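You operate a simulated robot arm through the tools that you are given. There is no shell and no other tool. Be economical: measure what you need, move in short steps, check, and stop when the job is done.

You are at the controls of a simulated two-armed robot. One attempt, no reset.

JOB
Take the purple cloth from the top of the repair bench and lay it out flat on the top of the side bench.
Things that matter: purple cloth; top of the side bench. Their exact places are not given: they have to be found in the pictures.

Only the result counts: the job must be done as asked and must still hold three seconds after the hand-in. Knocking over, shifting, dropping, spilling or breaking anything else fails it. Flat cloth is picked up by pressing the open fingertips on it (5 to 10 N) and closing them slowly along it; thin cloth reads only 2 to 8 mm in the jaws.

ROBOT AND FRAMES
Two 7-joint arms with two-finger parallel grippers on one trunk, on a base that drives. Base frame: it is fixed to the floor where the robot stands at the start and does not move with it; the origin is under the middle of the robot, x ahead of it, y to its left, z up. Units: m, rad, N and s.
The left shoulder is at the start at [0.07, 0.133, 1.126], the right one opposite. Places, roughly: top of the side bench [0.6, -1.1, 0.9]. Payload 1.57 kg a hand.
The TCP of each hand is the grasp point between the finger pads, 0.03 m short of the fingertips. In the tool frame z runs along the fingers and y along their closing line. The gripper opens to 0.08 m. The fingers are 0.017 m wide and 0.012 m thick; the gripper's body (0.04 by 0.082 m) begins 0.08 m behind the TCP.
Orientation is told as [roll, pitch, yaw] about the base's x, y, z axes, in that order, counted from this pose: with the fingers straight down and closing along the base's y, the tool's x points along the base's -x, its y along +y and its z along -z.

CONTROLS
- The arms move only by the tool move_arm. It takes "left_targets", "right_targets" or both (then of equal length, played together; a hand with none holds still); each is text: rows parted by semicolons, each of 7 numbers parted by spaces: the shift along the base's x, y, z in cm, then the turn, a rotation vector about the base's x, y, z in degrees, then the finger opening in cm, from 0 to 8. In form: tx ty tz ax ay az gripper; .... A call has 1 to 8 rows; each row is the pose to reach, as a shift and turn from the pose commanded when the call began. Each row takes 0.2 s and may step no farther than 0.05 m and 0.15 rad from the row before; otherwise, or with a gripper value out of range, the whole call is refused. A pose out of reach is approached as far as the arm can. The call stops where the force on the tool passes 40 N (or 10 N more than at its start, if that is more) or the arm is blocked; 0.2 s more then pass. Each finger travels about 0.153 m/s and halts on what it meets, pressing with about 31 N; the grip force reading is that of the motor and also rises with nothing between the fingers. The clock runs only during rows and for 0.2 s after the last one: add rows that repeat a pose to give the fingers time. The reply holds the time, the measured pose of the TCP, the force on the tool along the base axes, the opening and the grip force, in the units named above and with some noise.
- Cameras (640 x 400 px; columns grow to the right, rows downward): "scene" is now at [0.1299, -0.0309, 1.3495]; the picture's right is [-0.35, -0.94, 0.00], its down [-0.59, 0.22, -0.78] and it looks along [0.73, -0.27, -0.63] (base axes); focal length 219 px, centre (320, 200). "left" rides on the left gripper at [-0.032, 0, -0.078] in its tool frame; the picture's right is [0.00, -1.00, 0.00], its down [0.97, 0.00, -0.24] and it looks along [0.24, 0.00, 0.97] (tool axes); focal length 218 px, centre (320, 200). "right" rides on the right gripper at [-0.032, 0, -0.078] in its tool frame; the picture's right is [0.00, -1.00, 0.00], its down [0.97, 0.00, -0.24] and it looks along [0.24, 0.00, 0.97] (tool axes); focal length 218 px, centre (320, 200).
- snapshot(camera): a new picture of that camera. It takes no simulated time.
- slide_trunk(by): slides the trunk up (or, below 0, down) by that many m; the arms and the scene camera ride with it, the base frame stays. It gives what a move gives, with no picture.
- base_move(legs): drives the robot by 1 to 6 legs, each [ahead, left, turn to the left] in m, m and rad, along the robot's own axes; the way and the turn of a leg run together, so that a leg with both is an arc; at most 1.5 m and 3.142 rad a leg. The arms and the cameras ride along, it lands a little off, and it stops where it bumps. It gives what a move gives.
- turn_head(pan, tilt): turns the head with the scene camera to pan (to the left, within 1.501 rad either way) and tilt (down, from -0.506 to 1.204), counted from straight ahead of the robot. It gives what a move gives.
- point_at(camera, pixels): there is no depth. For up to 12 entries [column, row, z] of the newest picture of that camera ("zoom" is the newest enlarged one), the place [x, y] in the base frame at which the ray of that pixel passes the height z, good to about 0.003 m. It takes no simulated time.
- enlarge(camera, box): a new picture of the part [left, top, right, bottom] of that camera's present view, enlarged. It takes no simulated time.
- close_job(): hands the job in; it is judged then, once.

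Keep the steps short. Do not move on a guess: measure, check each grasp and each placing, and mend mistakes. In all there are 80 turns and 58 pictures (those below and enlarged ones count). Leave the grippers open and the arms clear of the work at the hand-in unless told otherwise, and finish with a single line.

The tools are called by a JSON object that holds its "op" and its "data". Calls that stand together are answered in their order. move_arm: Moves the arms, as the interface text tells. Its arguments: {"type":"object","properties":{"left_targets":{"type":"string"},"right_targets":{"type":"string"}},"required":[]} The other tools are called the same way: slide_trunk (by) slides the trunk up or down; base_move (legs) drives the base; turn_head (pan, tilt) turns the head that bears the scene camera; snapshot (camera) takes a picture; point_at (camera, pixels) gives the place at which the rays of pixels pass given heights; enlarge (camera, box) takes an enlarged picture of a part of a camera's view; close_job () hands the job in.

At the start:

```text
clock: 0.0
left_tcp_pos: [0.4565, 0.0516, 1.1701]
left_ee_rot: [0.0, -0.001, -0.001]
left_ft_force: [0.0, -0.1, 0.2]
left_width: 0.08
left_grip_force: 0.2
right_tcp_pos: [0.392, -0.34, 1.1736]
right_ee_rot: [0.0, 0.0, 0.0]
right_ft_force: [-0.1, 0.0, -0.3]
right_width: 0.0801
right_grip_force: 0.1
trunk travel left (down, up): [-0.7, 0.24]
robot x, y, heading: [0.0011, -0.0014, -0.0]
head pan, tilt: [-0.356, 0.682]
```

scene: 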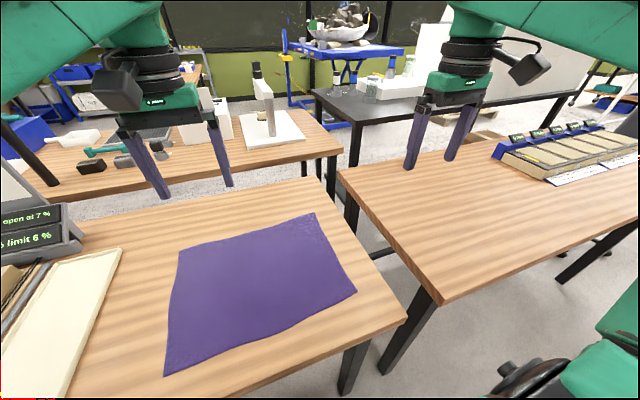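
right: 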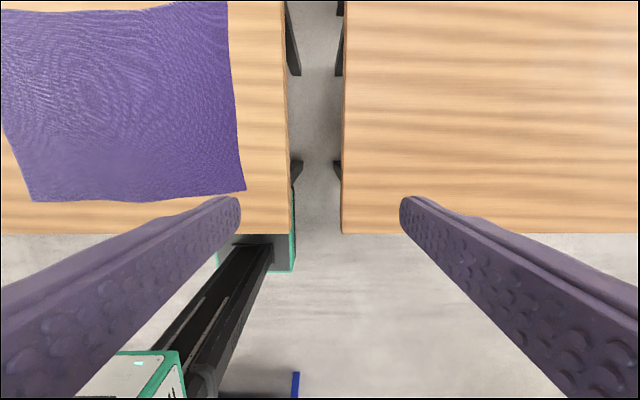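
left: 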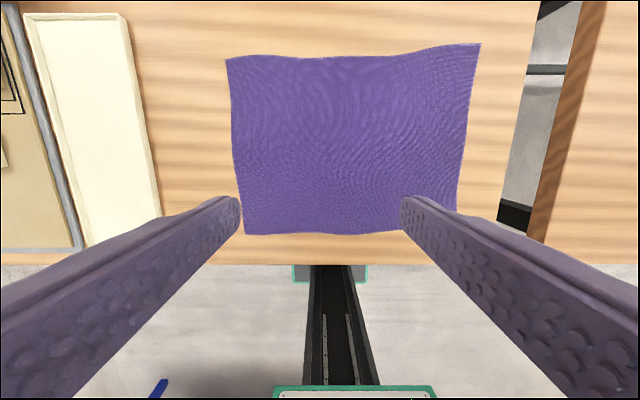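

I see the purple cloth on the near bench and a second bench to the right. I'll measure the cloth corners and the edges of both benches.

{"op": "point_at", "data": {"camera": "scene", "pixels": [[179, 250, 0.81], [314, 213, 0.81], [357, 291, 0.81], [164, 375, 0.81], [407, 317, 0.81], [305, 178, 0.81], [338, 172, 0.81], [437, 303, 0.81], [338, 172, 0.9], [437, 303, 0.9], [495, 155, 0.9], [555, 185, 0.9]]}}

{"op": "point_at", "data": {"camera": "left", "pixels": [[226, 59, 0.81], [480, 44, 0.81], [457, 210, 0.81], [245, 234, 0.81], [530, 100, 0.81], [580, 100, 0.81], [580, 100, 0.9], [300, 264, 0.81]]}}

{"op": "point_at", "data": {"camera": "right", "pixels": [[228, 0, 0.81], [245, 190, 0.81], [33, 202, 0.81], [290, 232, 0.81], [342, 232, 0.81], [342, 232, 0.9], [342, 20, 0.81], [342, 20, 0.9]]}}

```text
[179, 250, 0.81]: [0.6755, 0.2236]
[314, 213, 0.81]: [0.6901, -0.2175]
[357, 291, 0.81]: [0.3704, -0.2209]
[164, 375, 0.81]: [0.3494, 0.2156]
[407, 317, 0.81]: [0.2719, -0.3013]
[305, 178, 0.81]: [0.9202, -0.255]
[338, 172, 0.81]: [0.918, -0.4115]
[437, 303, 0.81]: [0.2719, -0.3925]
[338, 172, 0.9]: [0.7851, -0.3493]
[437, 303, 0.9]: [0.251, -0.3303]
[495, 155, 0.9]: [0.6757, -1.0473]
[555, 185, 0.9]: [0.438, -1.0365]
```

```text
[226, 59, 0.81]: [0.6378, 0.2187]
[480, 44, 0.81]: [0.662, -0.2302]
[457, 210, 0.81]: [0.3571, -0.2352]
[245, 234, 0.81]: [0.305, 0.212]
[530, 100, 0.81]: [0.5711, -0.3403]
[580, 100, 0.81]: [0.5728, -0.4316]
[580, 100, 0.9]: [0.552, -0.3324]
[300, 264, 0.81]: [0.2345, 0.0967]
```

```text
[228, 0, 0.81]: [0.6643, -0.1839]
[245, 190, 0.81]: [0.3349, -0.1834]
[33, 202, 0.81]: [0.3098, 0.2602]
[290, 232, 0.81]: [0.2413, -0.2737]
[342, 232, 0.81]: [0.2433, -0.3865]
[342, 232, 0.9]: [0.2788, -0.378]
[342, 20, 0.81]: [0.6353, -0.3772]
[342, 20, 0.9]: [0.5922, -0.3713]
```

The two cameras disagree at z=0.81. Triangulating the corners puts the cloth at z≈0.86, with near corners about (0.329, 0.191) and (0.346, −0.202) and far corners about (0.622, 0.20) and (0.644, −0.202). I'll hold both near corners. First both hands go above them at z≈0.95, with the fingers half closed.

{"op": "move_arm", "data": {"left_targets": "-1.8 1.7 -3.6 0 0 0 4;-3.6 3.4 -7.2 0 0 0 4;-5.4 5.2 -10.9 0 0 0 4;-7.2 6.9 -14.6 0 0 0 4;-9 8.6 -18.3 0 0 0 4;-10.75 10.3 -22 0 0 0 4", "right_targets": "-0.5 2.9 -3.6 0 0 0 4;-1 5.7 -7.2 0 0 0 4;-1.4 8.6 -10.9 0 0 0 4;-1.9 11.4 -14.6 0 0 0 4;-2.3 14.3 -18.3 0 0 0 4;-2.8 17.2 -22 0 0 0 4"}}

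{"op": "snapshot", "data": {"camera": "left"}}

{"op": "snapshot", "data": {"camera": "right"}}

```text
clock: 1.4
left_tcp_pos: [0.3495, 0.1572, 0.9506]
left_ee_rot: [0.0, -0.002, -0.001]
left_ft_force: [0.5, -0.4, -0.2]
left_width: 0.04
left_grip_force: 0.0
right_tcp_pos: [0.3639, -0.1649, 0.9545]
right_ee_rot: [-0.002, 0.0, 0.0]
right_ft_force: [0.7, 0.1, 0.0]
right_width: 0.0398
right_grip_force: 0.0
trunk travel left (down, up): [-0.7, 0.24]
robot x, y, heading: [0.0002, 0.002, -0.002]
head pan, tilt: [-0.356, 0.682]
```

```text
54 pictures are left
```

left: 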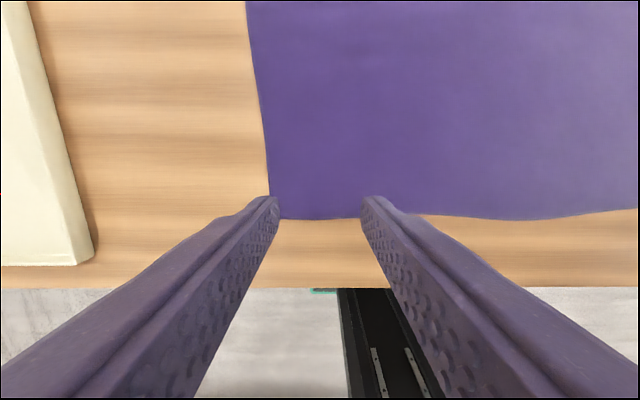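

```text
53 pictures are left
```

right: 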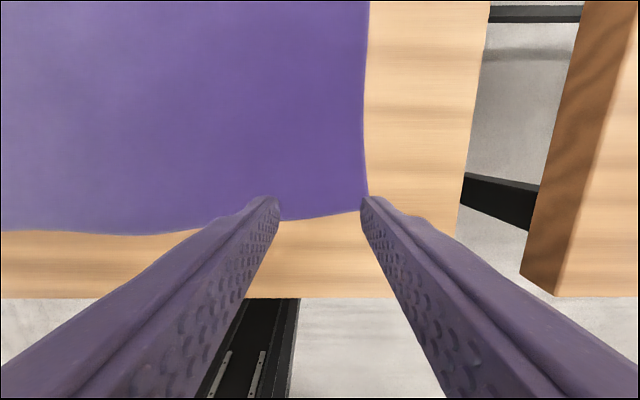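

Next I check the corner positions against the fingers.

{"op": "point_at", "data": {"camera": "left", "pixels": [[282, 217, 0.86], [320, 217, 0.86], [358, 217, 0.86], [267, 180, 0.86], [282, 217, 0.83], [320, 288, 0.86]]}}

{"op": "point_at", "data": {"camera": "right", "pixels": [[285, 220, 0.86], [320, 216, 0.86], [355, 210, 0.86], [368, 190, 0.86], [460, 230, 0.86], [557, 295, 0.86], [556, 295, 0.81], [631, 0, 0.86]]}}

```text
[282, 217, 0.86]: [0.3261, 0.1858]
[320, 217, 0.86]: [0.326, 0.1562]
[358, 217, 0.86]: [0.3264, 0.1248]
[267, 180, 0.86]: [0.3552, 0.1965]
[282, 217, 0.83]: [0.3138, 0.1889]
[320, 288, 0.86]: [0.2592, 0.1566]
```

```text
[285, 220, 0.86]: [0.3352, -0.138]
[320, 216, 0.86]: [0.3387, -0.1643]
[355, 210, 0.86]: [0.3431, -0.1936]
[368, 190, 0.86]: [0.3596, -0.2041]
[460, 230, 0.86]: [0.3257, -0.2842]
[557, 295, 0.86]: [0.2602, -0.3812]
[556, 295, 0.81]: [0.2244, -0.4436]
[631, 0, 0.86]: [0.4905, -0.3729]
```

The grasp points sit about 2.4 cm inside the near edge. I lower both hands until they are close to contact.

{"op": "move_arm", "data": {"left_targets": "0 0 -2.5 0 0 0 4;0 0 -5 0 0 0 4;0 0 -5.4 0 0 0 4;0 0 -5.8 0 0 0 4", "right_targets": "0 0 -2.5 0 0 0 4;0 0 -5 0 0 0 4;0 0 -5.4 0 0 0 4;0 0 -5.8 0 0 0 4"}}

```text
clock: 2.4
left_tcp_pos: [0.3491, 0.1551, 0.8925]
left_ee_rot: [-0.001, 0.0, -0.003]
left_ft_force: [0.6, 0.4, 0.1]
left_width: 0.0399
left_grip_force: 0.2
right_tcp_pos: [0.3645, -0.1672, 0.8969]
right_ee_rot: [0.0, 0.001, 0.001]
right_ft_force: [-0.8, 0.5, -0.7]
right_width: 0.0403
right_grip_force: 0.1
trunk travel left (down, up): [-0.7, 0.24]
robot x, y, heading: [0.0026, -0.0025, 0.002]
head pan, tilt: [-0.356, 0.682]
```

No contact yet, so I lower slowly.

{"op": "move_arm", "data": {"left_targets": "0 0 -0.2 0 0 0 4;0 0 -0.4 0 0 0 4;0 0 -0.4 0 0 0 4", "right_targets": "0 0 -0.3 0 0 0 4;0 0 -0.6 0 0 0 4;0 0 -0.6 0 0 0 4"}}

```text
clock: 3.2
left_tcp_pos: [0.3489, 0.1537, 0.892]
left_ee_rot: [0.002, -0.011, 0.001]
left_ft_force: [4.6, 3.5, 31.7]
left_width: 0.0399
left_grip_force: 0.0
right_tcp_pos: [0.3634, -0.1666, 0.8925]
right_ee_rot: [-0.001, -0.002, 0.0]
right_ft_force: [-0.1, 0.0, 0.1]
right_width: 0.04
right_grip_force: 0.0
trunk travel left (down, up): [-0.7, 0.24]
robot x, y, heading: [0.0039, -0.0012, 0.001]
head pan, tilt: [-0.356, 0.682]
```

The left hand presses with 32 N, which is too hard, and the right hand is just short of contact. I'll ease the left up and lower the right.

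{"op": "move_arm", "data": {"left_targets": "0 0 0.25 0 0 0 4;0 0 0.25 0 0 0 4", "right_targets": "0 0 -0.1 0 0 0 4;0 0 -0.15 0 0 0 4"}}

```text
clock: 3.8
left_tcp_pos: [0.347, 0.1538, 0.8907]
left_ee_rot: [0.0, 0.002, -0.002]
left_ft_force: [1.4, -0.9, 6.6]
left_width: 0.04
left_grip_force: 0.0
right_tcp_pos: [0.3633, -0.1684, 0.8904]
right_ee_rot: [0.0, -0.006, 0.0]
right_ft_force: [-0.6, -3.7, 21.0]
right_width: 0.0399
right_grip_force: 0.0
trunk travel left (down, up): [-0.7, 0.24]
robot x, y, heading: [-0.0016, -0.0009, 0.001]
head pan, tilt: [-0.356, 0.682]
```

The left hand reads 6.6 N, which is good. The right reads 21 N, so I raise it 1.2 mm and then close both slowly.

{"op": "move_arm", "data": {"left_targets": "0 0 0 0 0 0 4;0 0 0 0 0 0 3.4;0 0 0 0 0 0 2.8;0 0 0 0 0 0 2.2", "right_targets": "0 0 0.12 0 0 0 4;0 0 0.12 0 0 0 3.4;0 0 0.12 0 0 0 2.8;0 0 0.12 0 0 0 2.2"}}

```text
clock: 4.8
left_tcp_pos: [0.3464, 0.1559, 0.8917]
left_ee_rot: [0.001, -0.001, -0.001]
left_ft_force: [-0.6, -0.2, 4.7]
left_width: 0.021
left_grip_force: 0.0
right_tcp_pos: [0.3632, -0.1676, 0.8917]
right_ee_rot: [0.001, -0.001, 0.0]
right_ft_force: [-0.5, 0.2, 10.6]
right_width: 0.0201
right_grip_force: 0.0
trunk travel left (down, up): [-0.7, 0.24]
robot x, y, heading: [0.0021, -0.0003, 0.001]
head pan, tilt: [-0.356, 0.682]
```

Pressures are about 5 and 10 N. I keep closing.

{"op": "move_arm", "data": {"left_targets": "0 0 -0.03 0 0 0 1.6;0 0 -0.03 0 0 0 1;0 0 -0.03 0 0 0 0.5;0 0 -0.03 0 0 0 0;0 0 -0.03 0 0 0 0", "right_targets": "0 0 0 0 0 0 1.6;0 0 0 0 0 0 1;0 0 0 0 0 0 0.5;0 0 0 0 0 0 0;0 0 0 0 0 0 0"}}

{"op": "snapshot", "data": {"camera": "scene"}}

```text
clock: 6.0
left_tcp_pos: [0.3476, 0.1556, 0.892]
left_ee_rot: [-0.001, -0.003, 0.001]
left_ft_force: [-0.9, -0.4, 5.3]
left_width: 0.0
left_grip_force: 21.1
right_tcp_pos: [0.3639, -0.1673, 0.8914]
right_ee_rot: [0.001, -0.001, 0.0]
right_ft_force: [0.1, 1.7, 8.8]
right_width: 0.002
right_grip_force: 23.8
trunk travel left (down, up): [-0.7, 0.24]
robot x, y, heading: [-0.0036, 0.0023, -0.002]
head pan, tilt: [-0.356, 0.682]
```

```text
52 pictures are left
```

scene: 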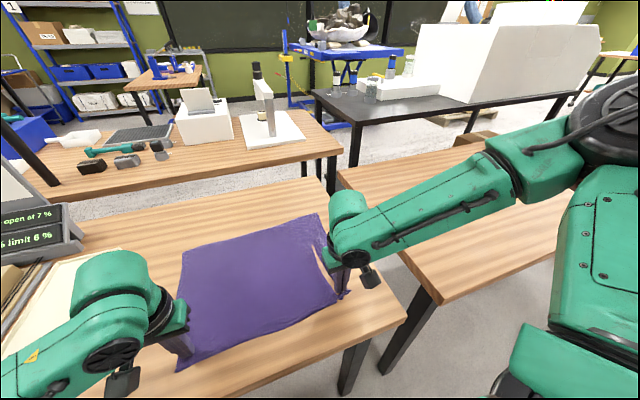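

The right jaws read 2 mm, so they hold cloth. The left read 0, so I check both wrist views.

{"op": "snapshot", "data": {"camera": "left"}}

{"op": "snapshot", "data": {"camera": "right"}}

```text
51 pictures are left
```

left: 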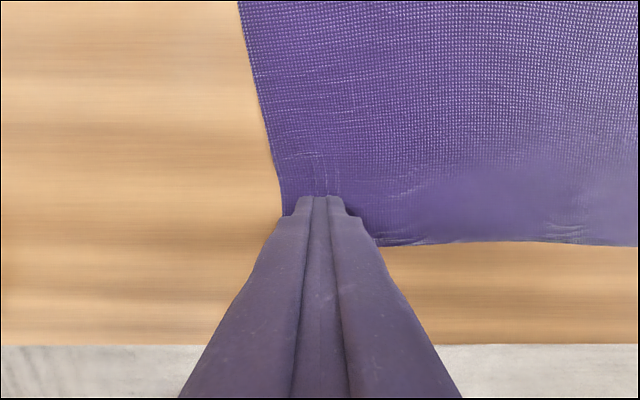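

```text
50 pictures are left
```

right: 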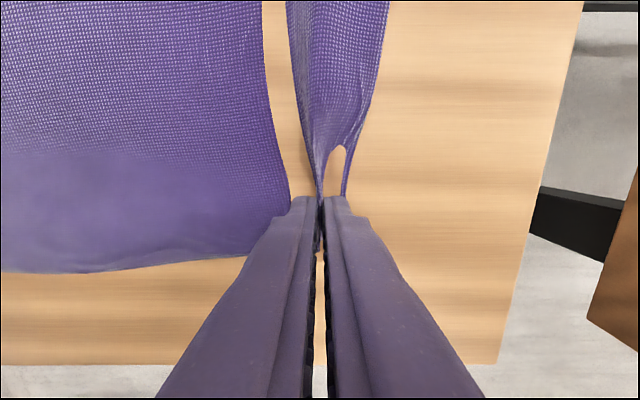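

The right has a pinch. The left slid over the cloth because it pressed too lightly. I'll lift the left 1 cm, reopen to 4 cm, and press again at about 10 N, with the right holding.

{"op": "move_arm", "data": {"left_targets": "0 0 1 0 0 0 0;0 -0.3 1 0 0 0 4;0 -0.3 1 0 0 0 4;0 -0.3 0.3 0 0 0 4;0 -0.3 -0.02 0 0 0 4;0 -0.3 -0.07 0 0 0 4;0 -0.3 -0.07 0 0 0 4"}}

{"op": "snapshot", "data": {"camera": "left"}}

```text
clock: 7.6
left_tcp_pos: [0.3479, 0.1521, 0.8918]
left_ee_rot: [0.0, -0.005, -0.002]
left_ft_force: [-1.8, 0.6, 14.6]
left_width: 0.0397
left_grip_force: 0.1
right_tcp_pos: [0.3627, -0.1668, 0.8915]
right_ee_rot: [-0.001, -0.002, 0.001]
right_ft_force: [-0.1, 1.2, 4.4]
right_width: 0.0023
right_grip_force: 23.0
trunk travel left (down, up): [-0.7, 0.24]
robot x, y, heading: [-0.0005, -0.0007, 0.0]
head pan, tilt: [-0.356, 0.682]
```

```text
49 pictures are left
```

left: 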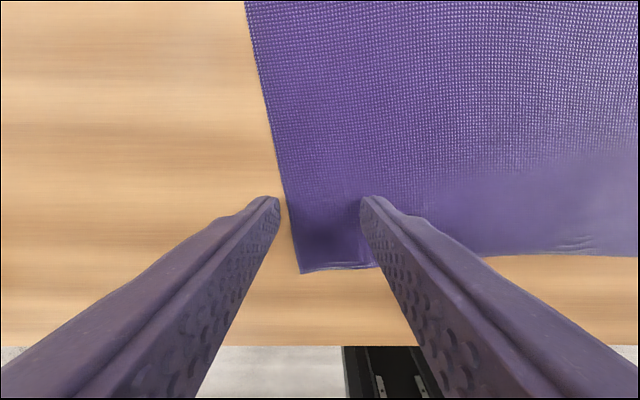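

The left edge of the cloth slid inward and the outer finger is now off the cloth. I'll shift inward 2 cm and press again.

{"op": "move_arm", "data": {"left_targets": "0 0 0.8 0 0 0 4;0 -2.2 0.8 0 0 0 4;0 -2.2 0.3 0 0 0 4;0 -2.2 0 0 0 0 4;0 -2.2 0.02 0 0 0 4;0 -2.2 0.02 0 0 0 4"}}

{"op": "snapshot", "data": {"camera": "left"}}

```text
clock: 9.0
left_tcp_pos: [0.3475, 0.129, 0.8923]
left_ee_rot: [0.001, -0.004, -0.001]
left_ft_force: [-1.8, 1.2, 14.0]
left_width: 0.0406
left_grip_force: 0.2
right_tcp_pos: [0.3637, -0.1681, 0.8906]
right_ee_rot: [0.001, -0.002, 0.0]
right_ft_force: [1.1, -0.6, 3.7]
right_width: 0.0021
right_grip_force: 23.2
trunk travel left (down, up): [-0.7, 0.24]
robot x, y, heading: [0.0008, 0.0001, 0.004]
head pan, tilt: [-0.356, 0.682]
```

```text
48 pictures are left
```

left: 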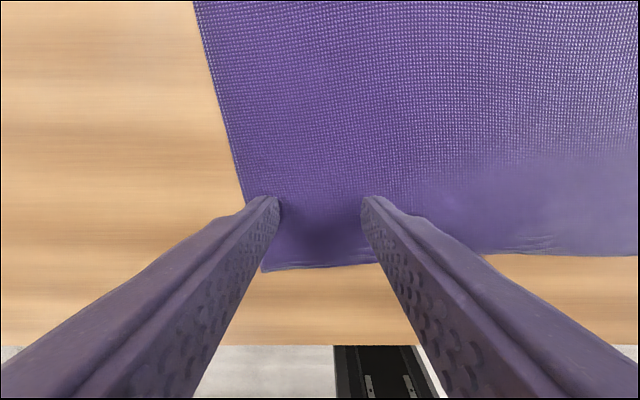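

Both fingertips are now on the cloth at about 14 N. I ease off slightly and close slowly.

{"op": "move_arm", "data": {"left_targets": "0 0 0.03 0 0 0 3.5;0 0 0.03 0 0 0 3;0 0 0.03 0 0 0 2.5;0 0 0.03 0 0 0 2;0 0 0.03 0 0 0 1.5;0 0 0.03 0 0 0 1;0 0 0.03 0 0 0 0.5;0 0 0.03 0 0 0 0"}}

{"op": "snapshot", "data": {"camera": "left"}}

```text
clock: 10.8
left_tcp_pos: [0.3469, 0.1292, 0.8909]
left_ee_rot: [0.0, -0.002, 0.002]
left_ft_force: [1.2, -1.0, 15.8]
left_width: 0.0017
left_grip_force: 23.1
right_tcp_pos: [0.3631, -0.1669, 0.8914]
right_ee_rot: [0.0, -0.001, 0.0]
right_ft_force: [0.8, 2.2, 3.6]
right_width: 0.0025
right_grip_force: 23.3
trunk travel left (down, up): [-0.7, 0.24]
robot x, y, heading: [-0.0019, -0.0004, 0.001]
head pan, tilt: [-0.356, 0.682]
```

```text
47 pictures are left
```

left: 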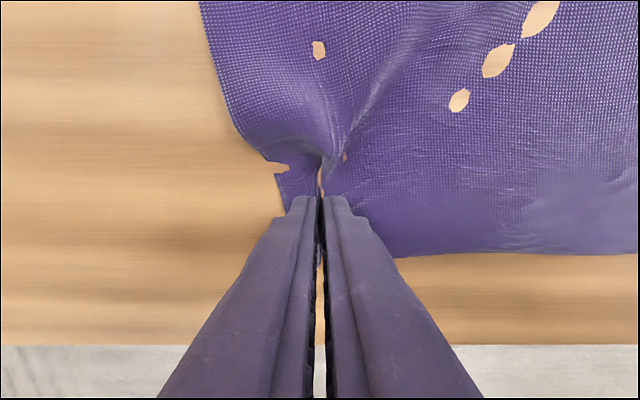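

Both hands now hold a ridge (1.7 and 2.5 mm). I lift both 6 cm and look.

{"op": "move_arm", "data": {"left_targets": "0 0 1 0 0 0 0;0 0 2 0 0 0 0;0 0 4 0 0 0 0;0 0 6 0 0 0 0;0 0 6 0 0 0 0", "right_targets": "0 0 1 0 0 0 0;0 0 2 0 0 0 0;0 0 4 0 0 0 0;0 0 6 0 0 0 0;0 0 6 0 0 0 0"}}

{"op": "snapshot", "data": {"camera": "scene"}}

{"op": "snapshot", "data": {"camera": "left"}}

```text
clock: 12.0
left_tcp_pos: [0.3474, 0.1292, 0.9486]
left_ee_rot: [0.001, 0.002, -0.001]
left_ft_force: [1.0, -1.8, 0.1]
left_width: 0.0023
left_grip_force: 23.7
right_tcp_pos: [0.3648, -0.1667, 0.9515]
right_ee_rot: [-0.001, 0.001, -0.002]
right_ft_force: [-0.1, 0.4, 0.4]
right_width: 0.0022
right_grip_force: 24.1
trunk travel left (down, up): [-0.7, 0.24]
robot x, y, heading: [0.0011, 0.0014, -0.003]
head pan, tilt: [-0.356, 0.682]
```

```text
46 pictures are left
```

scene: 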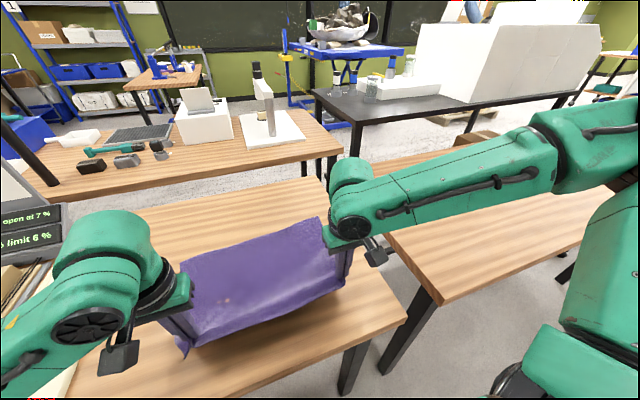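

```text
45 pictures are left
```

left: 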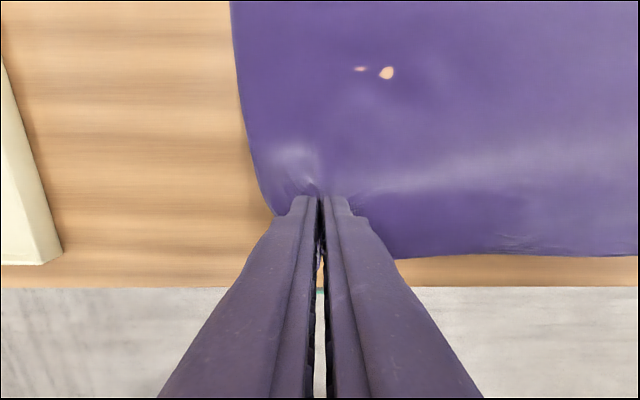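

Both corners are held. I raise the trunk 0.24 m, which carries both hands to about z=1.19.

{"op": "slide_trunk", "data": {"by": 0.235}}

{"op": "move_arm", "data": {"left_targets": "2 0 2 0 0 0 0;4 0.5 4 0 0 0 0;6 1 6 0 0 0 0;8 1 8 0 0 0 0;10 1 10 0 0 0 0;10 1 10 0 0 0 0", "right_targets": "2 0 2 0 0 0 0;4 -0.5 4 0 0 0 0;6 -1 6 0 0 0 0;8 -1 8 0 0 0 0;10 -1 10 0 0 0 0;10 -1 10 0 0 0 0"}}

{"op": "snapshot", "data": {"camera": "scene"}}

{"op": "snapshot", "data": {"camera": "left"}}

{"op": "snapshot", "data": {"camera": "right"}}

```text
clock: 14.5
left_tcp_pos: [0.3477, 0.1293, 1.1853]
left_ee_rot: [-0.001, 0.0, -0.001]
left_ft_force: [-0.1, -2.4, 0.2]
left_width: 0.002
left_grip_force: 23.9
right_tcp_pos: [0.3638, -0.1688, 1.1845]
right_ee_rot: [-0.001, 0.002, -0.001]
right_ft_force: [0.1, 0.8, -1.0]
right_width: 0.0024
right_grip_force: 23.4
trunk travel left (down, up): [-0.935, 0.005]
robot x, y, heading: [-0.0008, -0.0016, -0.002]
head pan, tilt: [-0.356, 0.682]
```

```text
clock: 15.9
left_tcp_pos: [0.4494, 0.1382, 1.2855]
left_ee_rot: [-0.007, -0.003, -0.003]
left_ft_force: [2.0, -27.5, 0.9]
left_width: 0.0022
left_grip_force: 23.7
right_tcp_pos: [0.4639, -0.1753, 1.2853]
right_ee_rot: [0.003, -0.001, 0.0]
right_ft_force: [-2.2, 26.8, -0.2]
right_width: 0.0021
right_grip_force: 24.2
trunk travel left (down, up): [-0.935, 0.005]
robot x, y, heading: [-0.0014, 0.0025, -0.001]
head pan, tilt: [-0.356, 0.682]
```

```text
44 pictures are left
```

scene: 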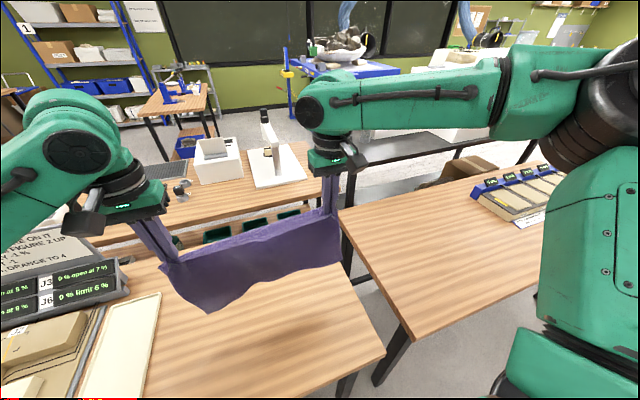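

```text
43 pictures are left
```

left: 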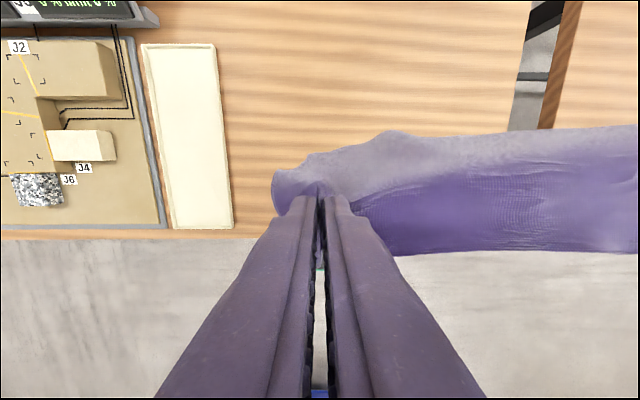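

```text
42 pictures are left
```

right: 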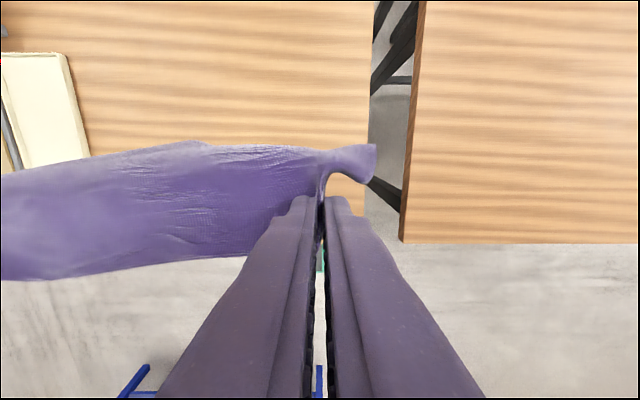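

Both hold, but the cloth is stretched (27 N sideways). I relax each hand 0.8 cm inward and measure the side bench from both cameras.

{"op": "move_arm", "data": {"left_targets": "0 -0.4 0 0 0 0 0;0 -0.8 0 0 0 0 0;0 -0.8 0 0 0 0 0", "right_targets": "0 0.4 0 0 0 0 0;0 0.8 0 0 0 0 0;0 0.8 0 0 0 0 0"}}

{"op": "point_at", "data": {"camera": "scene", "pixels": [[411, 340, 0.81], [411, 340, 0.86], [411, 340, 0.9], [338, 207, 0.86], [472, 192, 0.86], [521, 227, 0.86], [385, 352, 0.86]]}}

{"op": "point_at", "data": {"camera": "right", "pixels": [[402, 242, 0.81], [402, 242, 0.86], [402, 242, 0.9], [418, 20, 0.86], [425, 20, 0.86], [600, 243, 0.86]]}}

```text
clock: 16.7
left_tcp_pos: [0.4494, 0.1312, 1.2852]
left_ee_rot: [0.001, 0.0, 0.001]
left_ft_force: [1.2, -4.8, -0.7]
left_width: 0.0018
left_grip_force: 23.5
right_tcp_pos: [0.4638, -0.17, 1.2857]
right_ee_rot: [0.0, -0.001, -0.003]
right_ft_force: [-0.8, 4.7, -0.3]
right_width: 0.002
right_grip_force: 23.5
trunk travel left (down, up): [-0.935, 0.005]
robot x, y, heading: [-0.0045, 0.0004, 0.004]
head pan, tilt: [-0.356, 0.682]
```

```text
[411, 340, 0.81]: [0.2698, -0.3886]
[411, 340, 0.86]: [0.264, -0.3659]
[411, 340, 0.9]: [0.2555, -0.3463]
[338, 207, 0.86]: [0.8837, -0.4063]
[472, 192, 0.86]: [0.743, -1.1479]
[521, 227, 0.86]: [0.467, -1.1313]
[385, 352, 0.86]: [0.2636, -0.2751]
```

```text
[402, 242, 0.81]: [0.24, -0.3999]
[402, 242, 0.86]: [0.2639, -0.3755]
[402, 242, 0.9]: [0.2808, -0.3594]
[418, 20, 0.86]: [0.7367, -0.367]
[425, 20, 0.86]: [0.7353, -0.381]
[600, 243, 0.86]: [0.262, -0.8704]
```

The side bench top is also at z≈0.86. Its left edge is at y≈−0.37, its near edge at x≈0.26, and the objects on it start at y≈−1.1. I'll aim for a cloth centre near y −0.74. Before driving right I look that way.

{"op": "turn_head", "data": {"pan": -1.2, "tilt": 0.7}}

{"op": "snapshot", "data": {"camera": "scene"}}

```text
clock: 17.8
left_tcp_pos: [0.4497, 0.1317, 1.2841]
left_ee_rot: [0.001, 0.001, 0.0]
left_ft_force: [0.9, -2.8, 0.0]
left_width: 0.0017
left_grip_force: 23.4
right_tcp_pos: [0.465, -0.1692, 1.2851]
right_ee_rot: [0.002, 0.001, -0.001]
right_ft_force: [0.2, 1.7, -0.7]
right_width: 0.0023
right_grip_force: 23.7
trunk travel left (down, up): [-0.935, 0.005]
robot x, y, heading: [-0.0014, 0.0023, 0.003]
head pan, tilt: [-1.201, 0.7]
```

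```text
41 pictures are left
```

scene: 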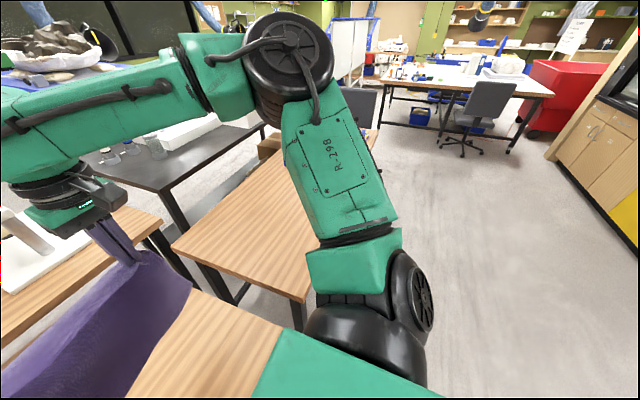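

The floor is clear to the right. I drive 0.36 m right and then another 0.36 m.

{"op": "base_move", "data": {"legs": [[0, -0.36, 0], [0, -0.36, 0]]}}

{"op": "turn_head", "data": {"pan": -0.1, "tilt": 0.8}}

{"op": "snapshot", "data": {"camera": "scene"}}

{"op": "snapshot", "data": {"camera": "right"}}

{"op": "snapshot", "data": {"camera": "left"}}

```text
clock: 22.0
left_tcp_pos: [0.4476, -0.5829, 1.2836]
left_ee_rot: [-0.002, 0.0, -0.001]
left_ft_force: [0.6, -1.9, -0.2]
left_width: 0.0019
left_grip_force: 23.4
right_tcp_pos: [0.4646, -0.8836, 1.2841]
right_ee_rot: [-0.004, 0.002, 0.001]
right_ft_force: [-1.5, 2.4, 0.3]
right_width: 0.0021
right_grip_force: 23.5
trunk travel left (down, up): [-0.935, 0.005]
robot x, y, heading: [-0.0027, -0.7155, 0.001]
head pan, tilt: [-1.201, 0.7]
```

```text
clock: 23.4
left_tcp_pos: [0.4492, -0.5867, 1.2849]
left_ee_rot: [0.001, 0.0, 0.001]
left_ft_force: [0.2, -2.2, -0.4]
left_width: 0.0021
left_grip_force: 23.3
right_tcp_pos: [0.4633, -0.8873, 1.2838]
right_ee_rot: [-0.001, 0.0, 0.002]
right_ft_force: [-0.6, 2.1, -0.7]
right_width: 0.0021
right_grip_force: 23.7
trunk travel left (down, up): [-0.935, 0.005]
robot x, y, heading: [0.0025, -0.7142, -0.002]
head pan, tilt: [-0.099, 0.799]
```

```text
40 pictures are left
```

scene: 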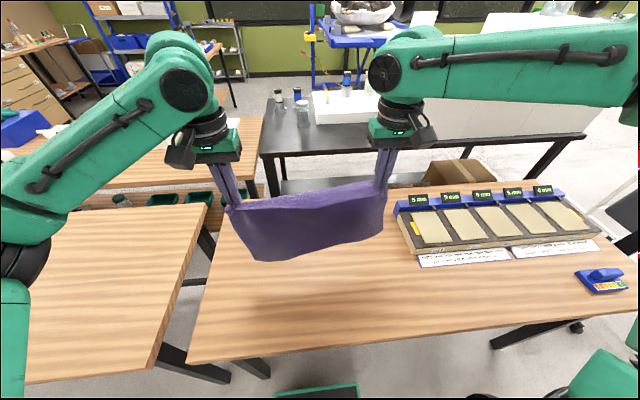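

```text
39 pictures are left
```

right: 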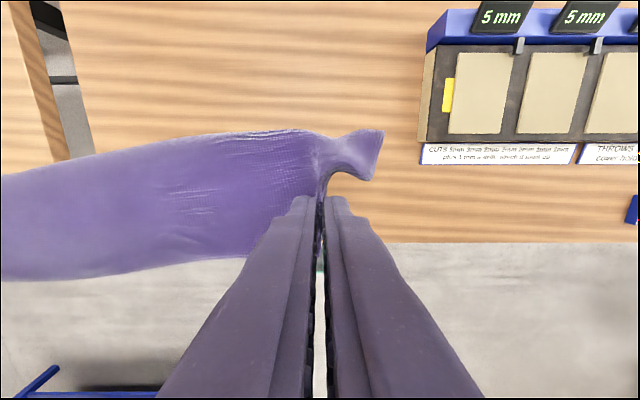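

```text
38 pictures are left
```

left: 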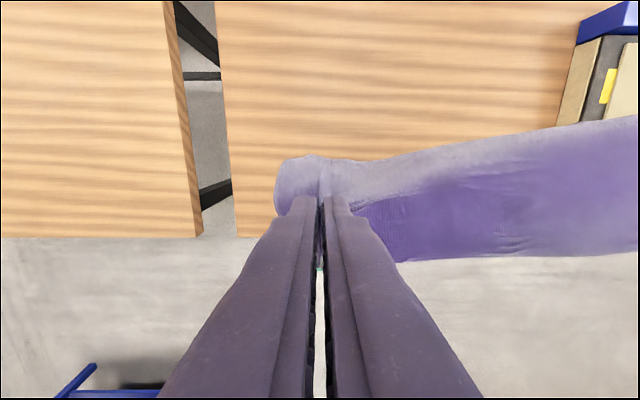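

I measure where the labels and box lie so the cloth keeps clear of them.

{"op": "point_at", "data": {"camera": "right", "pixels": [[421, 163, 0.86], [420, 140, 0.86], [428, 50, 0.92], [428, 50, 0.86]]}}

{"op": "point_at", "data": {"camera": "scene", "pixels": [[420, 265, 0.86], [397, 212, 0.9], [265, 260, 0.95], [265, 260, 1.0], [383, 242, 0.95], [383, 242, 1.0], [190, 360, 0.86], [265, 260, 0.9]]}}

{"op": "point_at", "data": {"camera": "left", "pixels": [[238, 236, 0.86], [218, 10, 0.86]]}}

```text
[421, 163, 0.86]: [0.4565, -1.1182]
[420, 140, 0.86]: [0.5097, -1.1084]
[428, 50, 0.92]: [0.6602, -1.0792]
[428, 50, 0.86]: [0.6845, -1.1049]
```

```text
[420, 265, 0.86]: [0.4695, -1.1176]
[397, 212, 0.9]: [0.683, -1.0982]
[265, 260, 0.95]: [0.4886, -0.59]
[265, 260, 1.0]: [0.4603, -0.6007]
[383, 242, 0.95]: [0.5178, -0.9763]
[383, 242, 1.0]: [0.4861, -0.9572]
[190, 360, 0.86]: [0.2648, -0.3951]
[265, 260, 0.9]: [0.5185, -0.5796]
```

```text
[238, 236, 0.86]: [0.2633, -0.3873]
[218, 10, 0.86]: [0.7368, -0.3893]
```

The cloth hangs straight with its hem at about z 0.97. The labels start at y −1.11 and the bench's left edge is at −0.39, so there is room. I move the hands forward 14 cm and down 8 cm.

{"op": "move_arm", "data": {"left_targets": "2.5 0 -1.5 0 0 0 0;5 0 -3 0 0 0 0;7.5 0 -4.5 0 0 0 0;10 0 -6 0 0 0 0;12 0 -7 0 0 0 0;14 0 -8 0 0 0 0;14 0 -8 0 0 0 0;14 0 -8 0 0 0 0", "right_targets": "2.5 0 -1.5 0 0 0 0;5 0 -3 0 0 0 0;7.5 0 -4.5 0 0 0 0;10 0 -6 0 0 0 0;12 0 -7 0 0 0 0;14 0 -8 0 0 0 0;14 0 -8 0 0 0 0;14 0 -8 0 0 0 0"}}

{"op": "snapshot", "data": {"camera": "scene"}}

```text
clock: 25.2
left_tcp_pos: [0.5877, -0.5896, 1.205]
left_ee_rot: [-0.009, 0.002, -0.008]
left_ft_force: [-3.3, -34.6, 0.8]
left_width: 0.003
left_grip_force: 24.4
right_tcp_pos: [0.549, -0.9062, 1.2113]
right_ee_rot: [0.007, -0.004, 0.001]
right_ft_force: [2.7, 34.1, -0.7]
right_width: 0.0027
right_grip_force: 23.7
right hand out of reach, approached as far as the arm can: row 4, 5, 6, 7, 8
trunk travel left (down, up): [-0.935, 0.005]
robot x, y, heading: [-0.0036, -0.7231, -0.002]
head pan, tilt: [-0.099, 0.799]
```

```text
37 pictures are left
```

scene: 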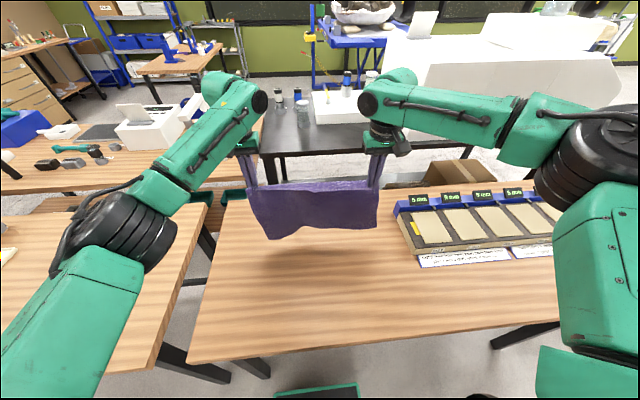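

The right hand cannot reach that far (x stopped at 0.55), so I back both hands up to relax the cloth. Then I'll look down to see whether the base has room to go ahead.

{"op": "move_arm", "data": {"left_targets": "-2 -0.5 0 0 0 0 0;-4.5 -1 0 0 0 0 0;-7 -1 0 0 0 0 0;-9 -1 0 0 0 0 0;-9 -1 0 0 0 0 0", "right_targets": "-2 0.5 0 0 0 0 0;-4.5 1 0 0 0 0 0;-7 1 0 0 0 0 0;-9 1 0 0 0 0 0;-9 1 0 0 0 0 0"}}

{"op": "turn_head", "data": {"pan": 0, "tilt": 1.2}}

{"op": "snapshot", "data": {"camera": "scene"}}

```text
clock: 26.4
left_tcp_pos: [0.4982, -0.5959, 1.2061]
left_ee_rot: [0.001, 0.002, 0.0]
left_ft_force: [-0.3, -6.3, -0.6]
left_width: 0.0017
left_grip_force: 23.9
right_tcp_pos: [0.458, -0.8999, 1.2125]
right_ee_rot: [-0.001, 0.0, 0.0]
right_ft_force: [0.6, 5.7, -0.4]
right_width: 0.002
right_grip_force: 24.0
trunk travel left (down, up): [-0.935, 0.005]
robot x, y, heading: [-0.0015, -0.7194, 0.003]
head pan, tilt: [-0.099, 0.799]
```

```text
clock: 27.2
left_tcp_pos: [0.4983, -0.5965, 1.2051]
left_ee_rot: [0.0, 0.003, -0.002]
left_ft_force: [-0.7, -4.2, -0.1]
left_width: 0.0017
left_grip_force: 23.7
right_tcp_pos: [0.4583, -0.899, 1.2129]
right_ee_rot: [-0.001, 0.001, -0.002]
right_ft_force: [-0.2, 3.4, -0.5]
right_width: 0.0021
right_grip_force: 23.8
trunk travel left (down, up): [-0.935, 0.005]
robot x, y, heading: [0.0015, -0.7193, -0.001]
head pan, tilt: [0.0, 1.201]
```

```text
36 pictures are left
```

scene: 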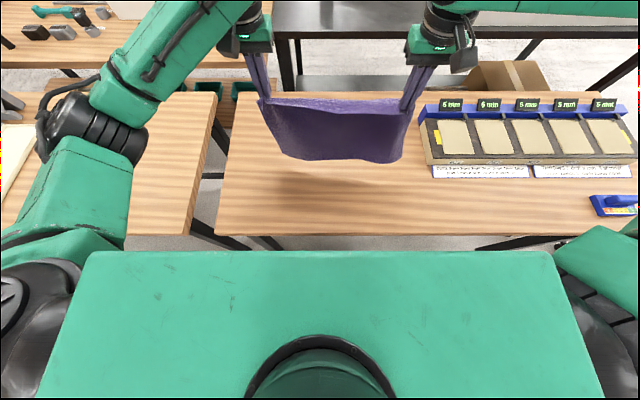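

The hands are free again. I measure the chest's front edge against the bench edge before a small drive ahead.

{"op": "point_at", "data": {"camera": "scene", "pixels": [[320, 250, 1.4], [320, 250, 1.3], [320, 250, 1.2], [320, 250, 1.0], [320, 234, 0.86], [320, 250, 0.3], [320, 250, 0.0]]}}

{"op": "enlarge", "data": {"camera": "left", "box": [0, 200, 320, 400]}}

```text
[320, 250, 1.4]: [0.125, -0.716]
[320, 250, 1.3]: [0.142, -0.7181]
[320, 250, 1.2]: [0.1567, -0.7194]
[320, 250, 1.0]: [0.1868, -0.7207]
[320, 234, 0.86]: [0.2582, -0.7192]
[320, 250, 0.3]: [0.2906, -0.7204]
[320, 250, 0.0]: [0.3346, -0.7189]
```

```text
2.00 times, centred on (160, 300) of left
```

zoom: 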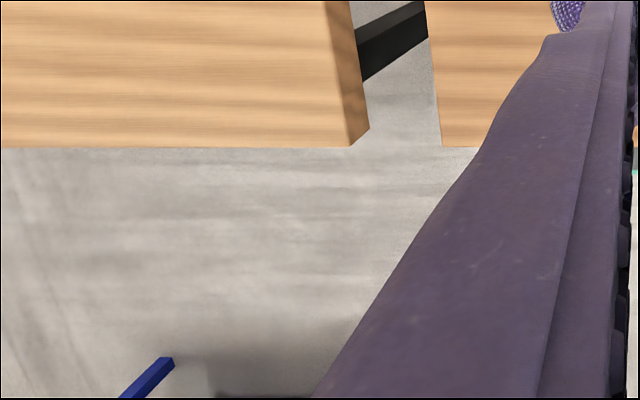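

The chest front is at x≈0.13 and the bench edge at 0.26, and the floor between them is clear. A 7 cm drive ahead is safe. The cloth hem hangs just above the bench.

{"op": "base_move", "data": {"legs": [[0.07, 0, 0]]}}

```text
clock: 28.2
left_tcp_pos: [0.5566, -0.5973, 1.2084]
left_ee_rot: [0.0, -0.008, 0.0]
left_ft_force: [-0.9, -4.2, -0.4]
left_width: 0.0019
left_grip_force: 23.6
right_tcp_pos: [0.5173, -0.899, 1.2161]
right_ee_rot: [-0.001, -0.007, -0.001]
right_ft_force: [-0.6, 3.6, 0.0]
right_width: 0.002
right_grip_force: 24.0
trunk travel left (down, up): [-0.935, 0.005]
robot x, y, heading: [0.0674, -0.7175, -0.003]
head pan, tilt: [0.0, 1.201]
```

The base is 6.7 cm further ahead. I bring the hands level at x≈0.60/0.61 and z≈1.17, where the hem should nearly touch.

{"op": "move_arm", "data": {"left_targets": "1 0 -1 0 0 0 0;2 0 -2 0 0 0 0;3 0 -3 0 0 0 0;4 0 -4 0 0 0 0;4 0 -4 0 0 0 0", "right_targets": "2.3 0.2 -1.8 0 0 0 0;4.6 0.4 -3 0 0 0 0;6.9 0.6 -4 0 0 0 0;9 0.6 -4.7 0 0 0 0;9 0.6 -4.7 0 0 0 0"}}

{"op": "turn_head", "data": {"pan": 0, "tilt": 0.9}}

{"op": "snapshot", "data": {"camera": "scene"}}

```text
clock: 29.4
left_tcp_pos: [0.6058, -0.5969, 1.1664]
left_ee_rot: [-0.003, -0.002, -0.002]
left_ft_force: [-1.1, -2.8, -0.2]
left_width: 0.002
left_grip_force: 23.7
right_tcp_pos: [0.6042, -0.8978, 1.1689]
right_ee_rot: [0.001, -0.002, -0.001]
right_ft_force: [-0.1, 2.2, -0.2]
right_width: 0.002
right_grip_force: 23.8
right hand out of reach, approached as far as the arm can: row 4, 5
trunk travel left (down, up): [-0.935, 0.005]
robot x, y, heading: [0.0732, -0.7199, 0.003]
head pan, tilt: [0.0, 1.201]
```

```text
clock: 30.2
left_tcp_pos: [0.6067, -0.5965, 1.166]
left_ee_rot: [-0.001, 0.0, -0.001]
left_ft_force: [1.0, -2.1, 0.8]
left_width: 0.0019
left_grip_force: 23.2
right_tcp_pos: [0.6066, -0.8986, 1.1678]
right_ee_rot: [0.001, -0.003, 0.002]
right_ft_force: [0.5, 3.5, 0.5]
right_width: 0.0021
right_grip_force: 23.4
trunk travel left (down, up): [-0.935, 0.005]
robot x, y, heading: [0.0678, -0.7212, 0.001]
head pan, tilt: [0.0, 0.901]
```

```text
34 pictures are left
```

scene: 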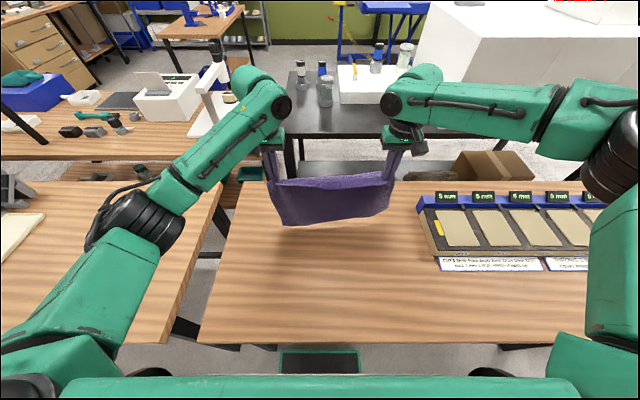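

{"op": "point_at", "data": {"camera": "scene", "pixels": [[285, 226, 0.86], [285, 226, 0.9], [285, 226, 0.95], [383, 216, 0.86], [383, 216, 0.9], [383, 216, 0.95], [437, 262, 0.86], [425, 215, 0.88]]}}

{"op": "enlarge", "data": {"camera": "scene", "box": [240, 120, 440, 245]}}

```text
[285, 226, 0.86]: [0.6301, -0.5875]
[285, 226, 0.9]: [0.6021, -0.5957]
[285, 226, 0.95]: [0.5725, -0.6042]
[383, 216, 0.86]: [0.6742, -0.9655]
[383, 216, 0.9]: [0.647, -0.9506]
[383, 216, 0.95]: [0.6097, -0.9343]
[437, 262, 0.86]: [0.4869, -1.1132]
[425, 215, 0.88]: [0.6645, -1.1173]
```

```text
3.20 times, centred on (340, 182) of scene
```

zoom: 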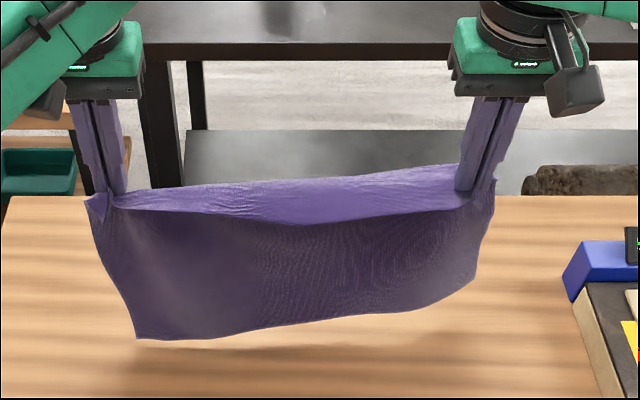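

The cloth hangs clear with its hem just above the bench, the left side lower. I lay it down by moving the hands back toward the robot while lowering, then stop halfway to look.

{"op": "move_arm", "data": {"left_targets": "-0.5 0 -2.5 0 0 0 0;-1.5 0 -5 0 0 0 0;-3.5 0 -7.5 0 0 0 0;-6 0 -10 0 0 0 0;-8.5 0 -12.5 0 0 0 0;-11 0 -15 0 0 0 0;-11 0 -15 0 0 0 0", "right_targets": "0 0 -3 0 0 0 0;-0.7 0 -6 0 0 0 0;-2.2 0 -9 0 0 0 0;-4.5 0 -11.5 0 0 0 0;-7 0 -13.5 0 0 0 0;-9.5 0 -15.2 0 0 0 0;-9.5 0 -15.2 0 0 0 0"}}

{"op": "snapshot", "data": {"camera": "scene"}}

{"op": "snapshot", "data": {"camera": "right"}}

{"op": "snapshot", "data": {"camera": "left"}}

```text
clock: 31.9
left_tcp_pos: [0.4962, -0.5969, 1.0139]
left_ee_rot: [-0.001, 0.001, -0.002]
left_ft_force: [0.0, -2.5, -0.6]
left_width: 0.0017
left_grip_force: 23.7
right_tcp_pos: [0.5102, -0.8982, 1.016]
right_ee_rot: [0.001, 0.001, -0.001]
right_ft_force: [0.6, 2.1, -0.1]
right_width: 0.002
right_grip_force: 24.0
right hand out of reach, approached as far as the arm can: row 1, 2, 3, 4
trunk travel left (down, up): [-0.935, 0.005]
robot x, y, heading: [0.0711, -0.7201, 0.003]
head pan, tilt: [0.0, 0.901]
```

```text
32 pictures are left
```

scene: 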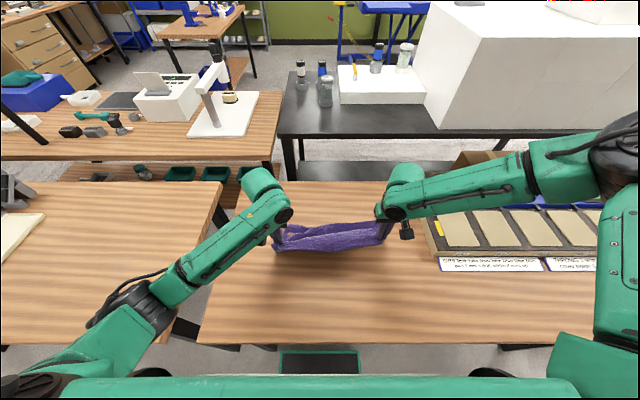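

```text
31 pictures are left
```

right: 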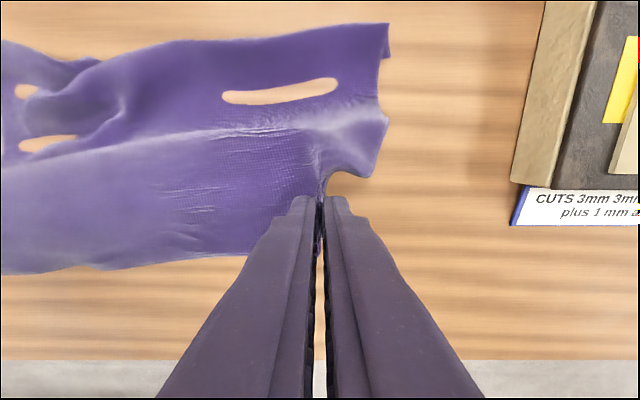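

```text
30 pictures are left
```

left: 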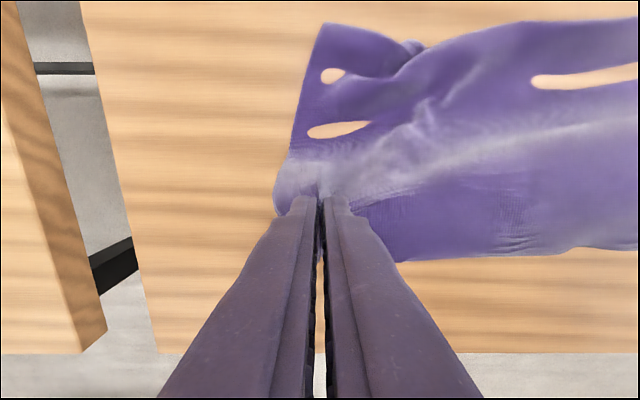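

The far part is on the bench with some folds. I measure where the far corners landed.

{"op": "point_at", "data": {"camera": "right", "pixels": [[388, 25, 0.86], [383, 115, 0.86], [512, 225, 0.86]]}}

{"op": "point_at", "data": {"camera": "left", "pixels": [[325, 25, 0.86], [410, 42, 0.86], [560, 22, 0.86], [290, 150, 0.86]]}}

```text
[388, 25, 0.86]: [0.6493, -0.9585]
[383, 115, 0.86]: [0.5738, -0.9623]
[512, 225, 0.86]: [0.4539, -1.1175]
```

```text
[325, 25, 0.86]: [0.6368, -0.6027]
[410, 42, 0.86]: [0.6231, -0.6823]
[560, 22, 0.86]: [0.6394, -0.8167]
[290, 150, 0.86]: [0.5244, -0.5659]
```

The hem lies at x≈0.64, so the taut hand position is about x=0.36. I continue down and back to x≈0.36 and z≈0.90.

{"op": "move_arm", "data": {"left_targets": "-2.5 0 -2.2 0 0 0 0;-5 0 -4.4 0 0 0 0;-7.5 0 -6.6 0 0 0 0;-9.5 0 -8.6 0 0 0 0;-11.5 0 -10.4 0 0 0 0;-13 0 -11.2 0 0 0 0;-13.8 0 -11.5 0 0 0 0;-13.8 0 -11.5 0 0 0 0", "right_targets": "-2.5 0 -2.2 0 0 0 0;-5 0 -4.4 0 0 0 0;-7.5 0 -6.6 0 0 0 0;-9.5 0 -8.6 0 0 0 0;-11.5 0 -10.4 0 0 0 0;-13 0 -11.2 0 0 0 0;-13.8 0 -11.7 0 0 0 0;-13.8 0 -11.7 0 0 0 0"}}

{"op": "snapshot", "data": {"camera": "scene"}}

{"op": "snapshot", "data": {"camera": "left"}}

{"op": "snapshot", "data": {"camera": "right"}}

```text
clock: 33.6
left_tcp_pos: [0.3596, -0.6007, 0.9]
left_ee_rot: [-0.013, -0.002, -0.002]
left_ft_force: [2.9, -34.7, 5.2]
left_width: 0.0036
left_grip_force: 24.6
right_tcp_pos: [0.3724, -0.9149, 0.9494]
right_ee_rot: [0.011, 0.003, 0.002]
right_ft_force: [-2.2, 34.6, -5.5]
right_width: 0.0029
right_grip_force: 24.7
right hand out of reach, approached as far as the arm can: row 2, 3, 4, 5, 6, 7, 8
trunk travel left (down, up): [-0.935, 0.005]
robot x, y, heading: [0.0685, -0.7196, 0.001]
head pan, tilt: [0.0, 0.901]
```

```text
29 pictures are left
```

scene: 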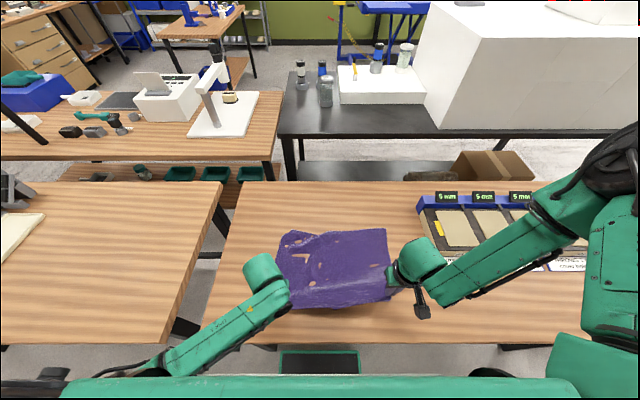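

```text
28 pictures are left
```

left: 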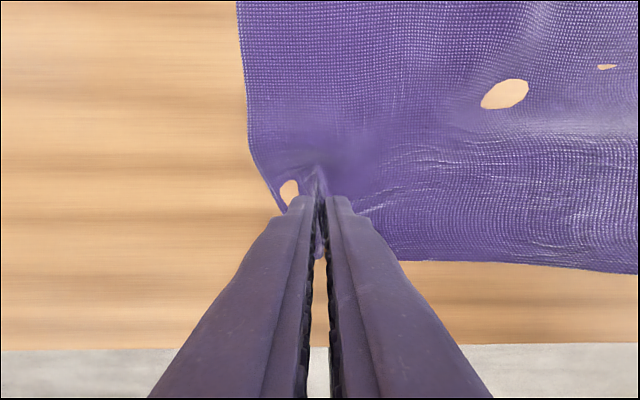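

```text
27 pictures are left
```

right: 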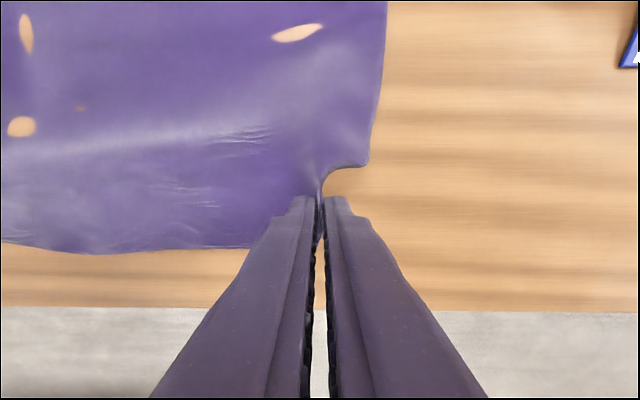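

The right arm is at its lower limit with the trunk this high, and the cloth is stretched. I level the left up 5 cm, bring the right inward 1.5 cm, and then lower the trunk 5 cm.

{"op": "move_arm", "data": {"left_targets": "0 0 2.5 0 0 0 0;0 0 5 0 0 0 0;0 0 5 0 0 0 0", "right_targets": "0 0.8 0 0 0 0 0;0 1.6 0.2 0 0 0 0;0 1.6 0.2 0 0 0 0"}}

{"op": "slide_trunk", "data": {"by": -0.05}}

{"op": "snapshot", "data": {"camera": "scene"}}

```text
clock: 34.5
left_tcp_pos: [0.3588, -0.5962, 0.9493]
left_ee_rot: [0.0, 0.0, 0.0]
left_ft_force: [1.7, -16.2, 0.5]
left_width: 0.0022
left_grip_force: 24.0
right_tcp_pos: [0.3727, -0.9047, 0.954]
right_ee_rot: [0.001, 0.0, -0.001]
right_ft_force: [-1.4, 16.4, 0.2]
right_width: 0.0022
right_grip_force: 23.9
right hand out of reach, approached as far as the arm can: row 1, 2, 3
trunk travel left (down, up): [-0.935, 0.005]
robot x, y, heading: [0.0632, -0.7236, 0.006]
head pan, tilt: [0.0, 0.901]
```

```text
clock: 35.4
left_tcp_pos: [0.3588, -0.5977, 0.8999]
left_ee_rot: [-0.001, 0.0, 0.0]
left_ft_force: [1.7, -14.8, 0.4]
left_width: 0.002
left_grip_force: 24.0
right_tcp_pos: [0.3713, -0.9049, 0.9025]
right_ee_rot: [0.002, 0.0, 0.001]
right_ft_force: [-1.4, 14.1, 0.0]
right_width: 0.0021
right_grip_force: 24.0
trunk travel left (down, up): [-0.885, 0.055]
robot x, y, heading: [0.07, -0.7149, -0.004]
head pan, tilt: [0.0, 0.901]
```

```text
26 pictures are left
```

scene: 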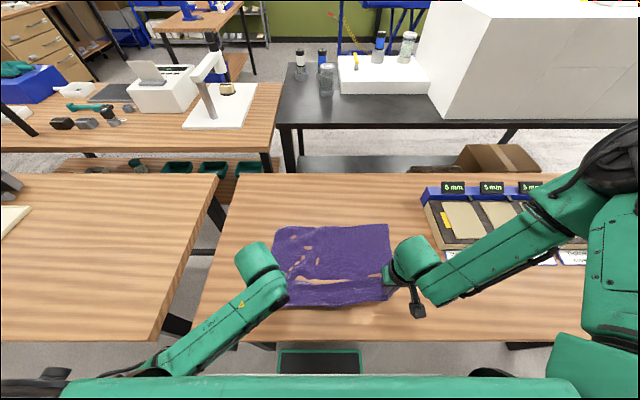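

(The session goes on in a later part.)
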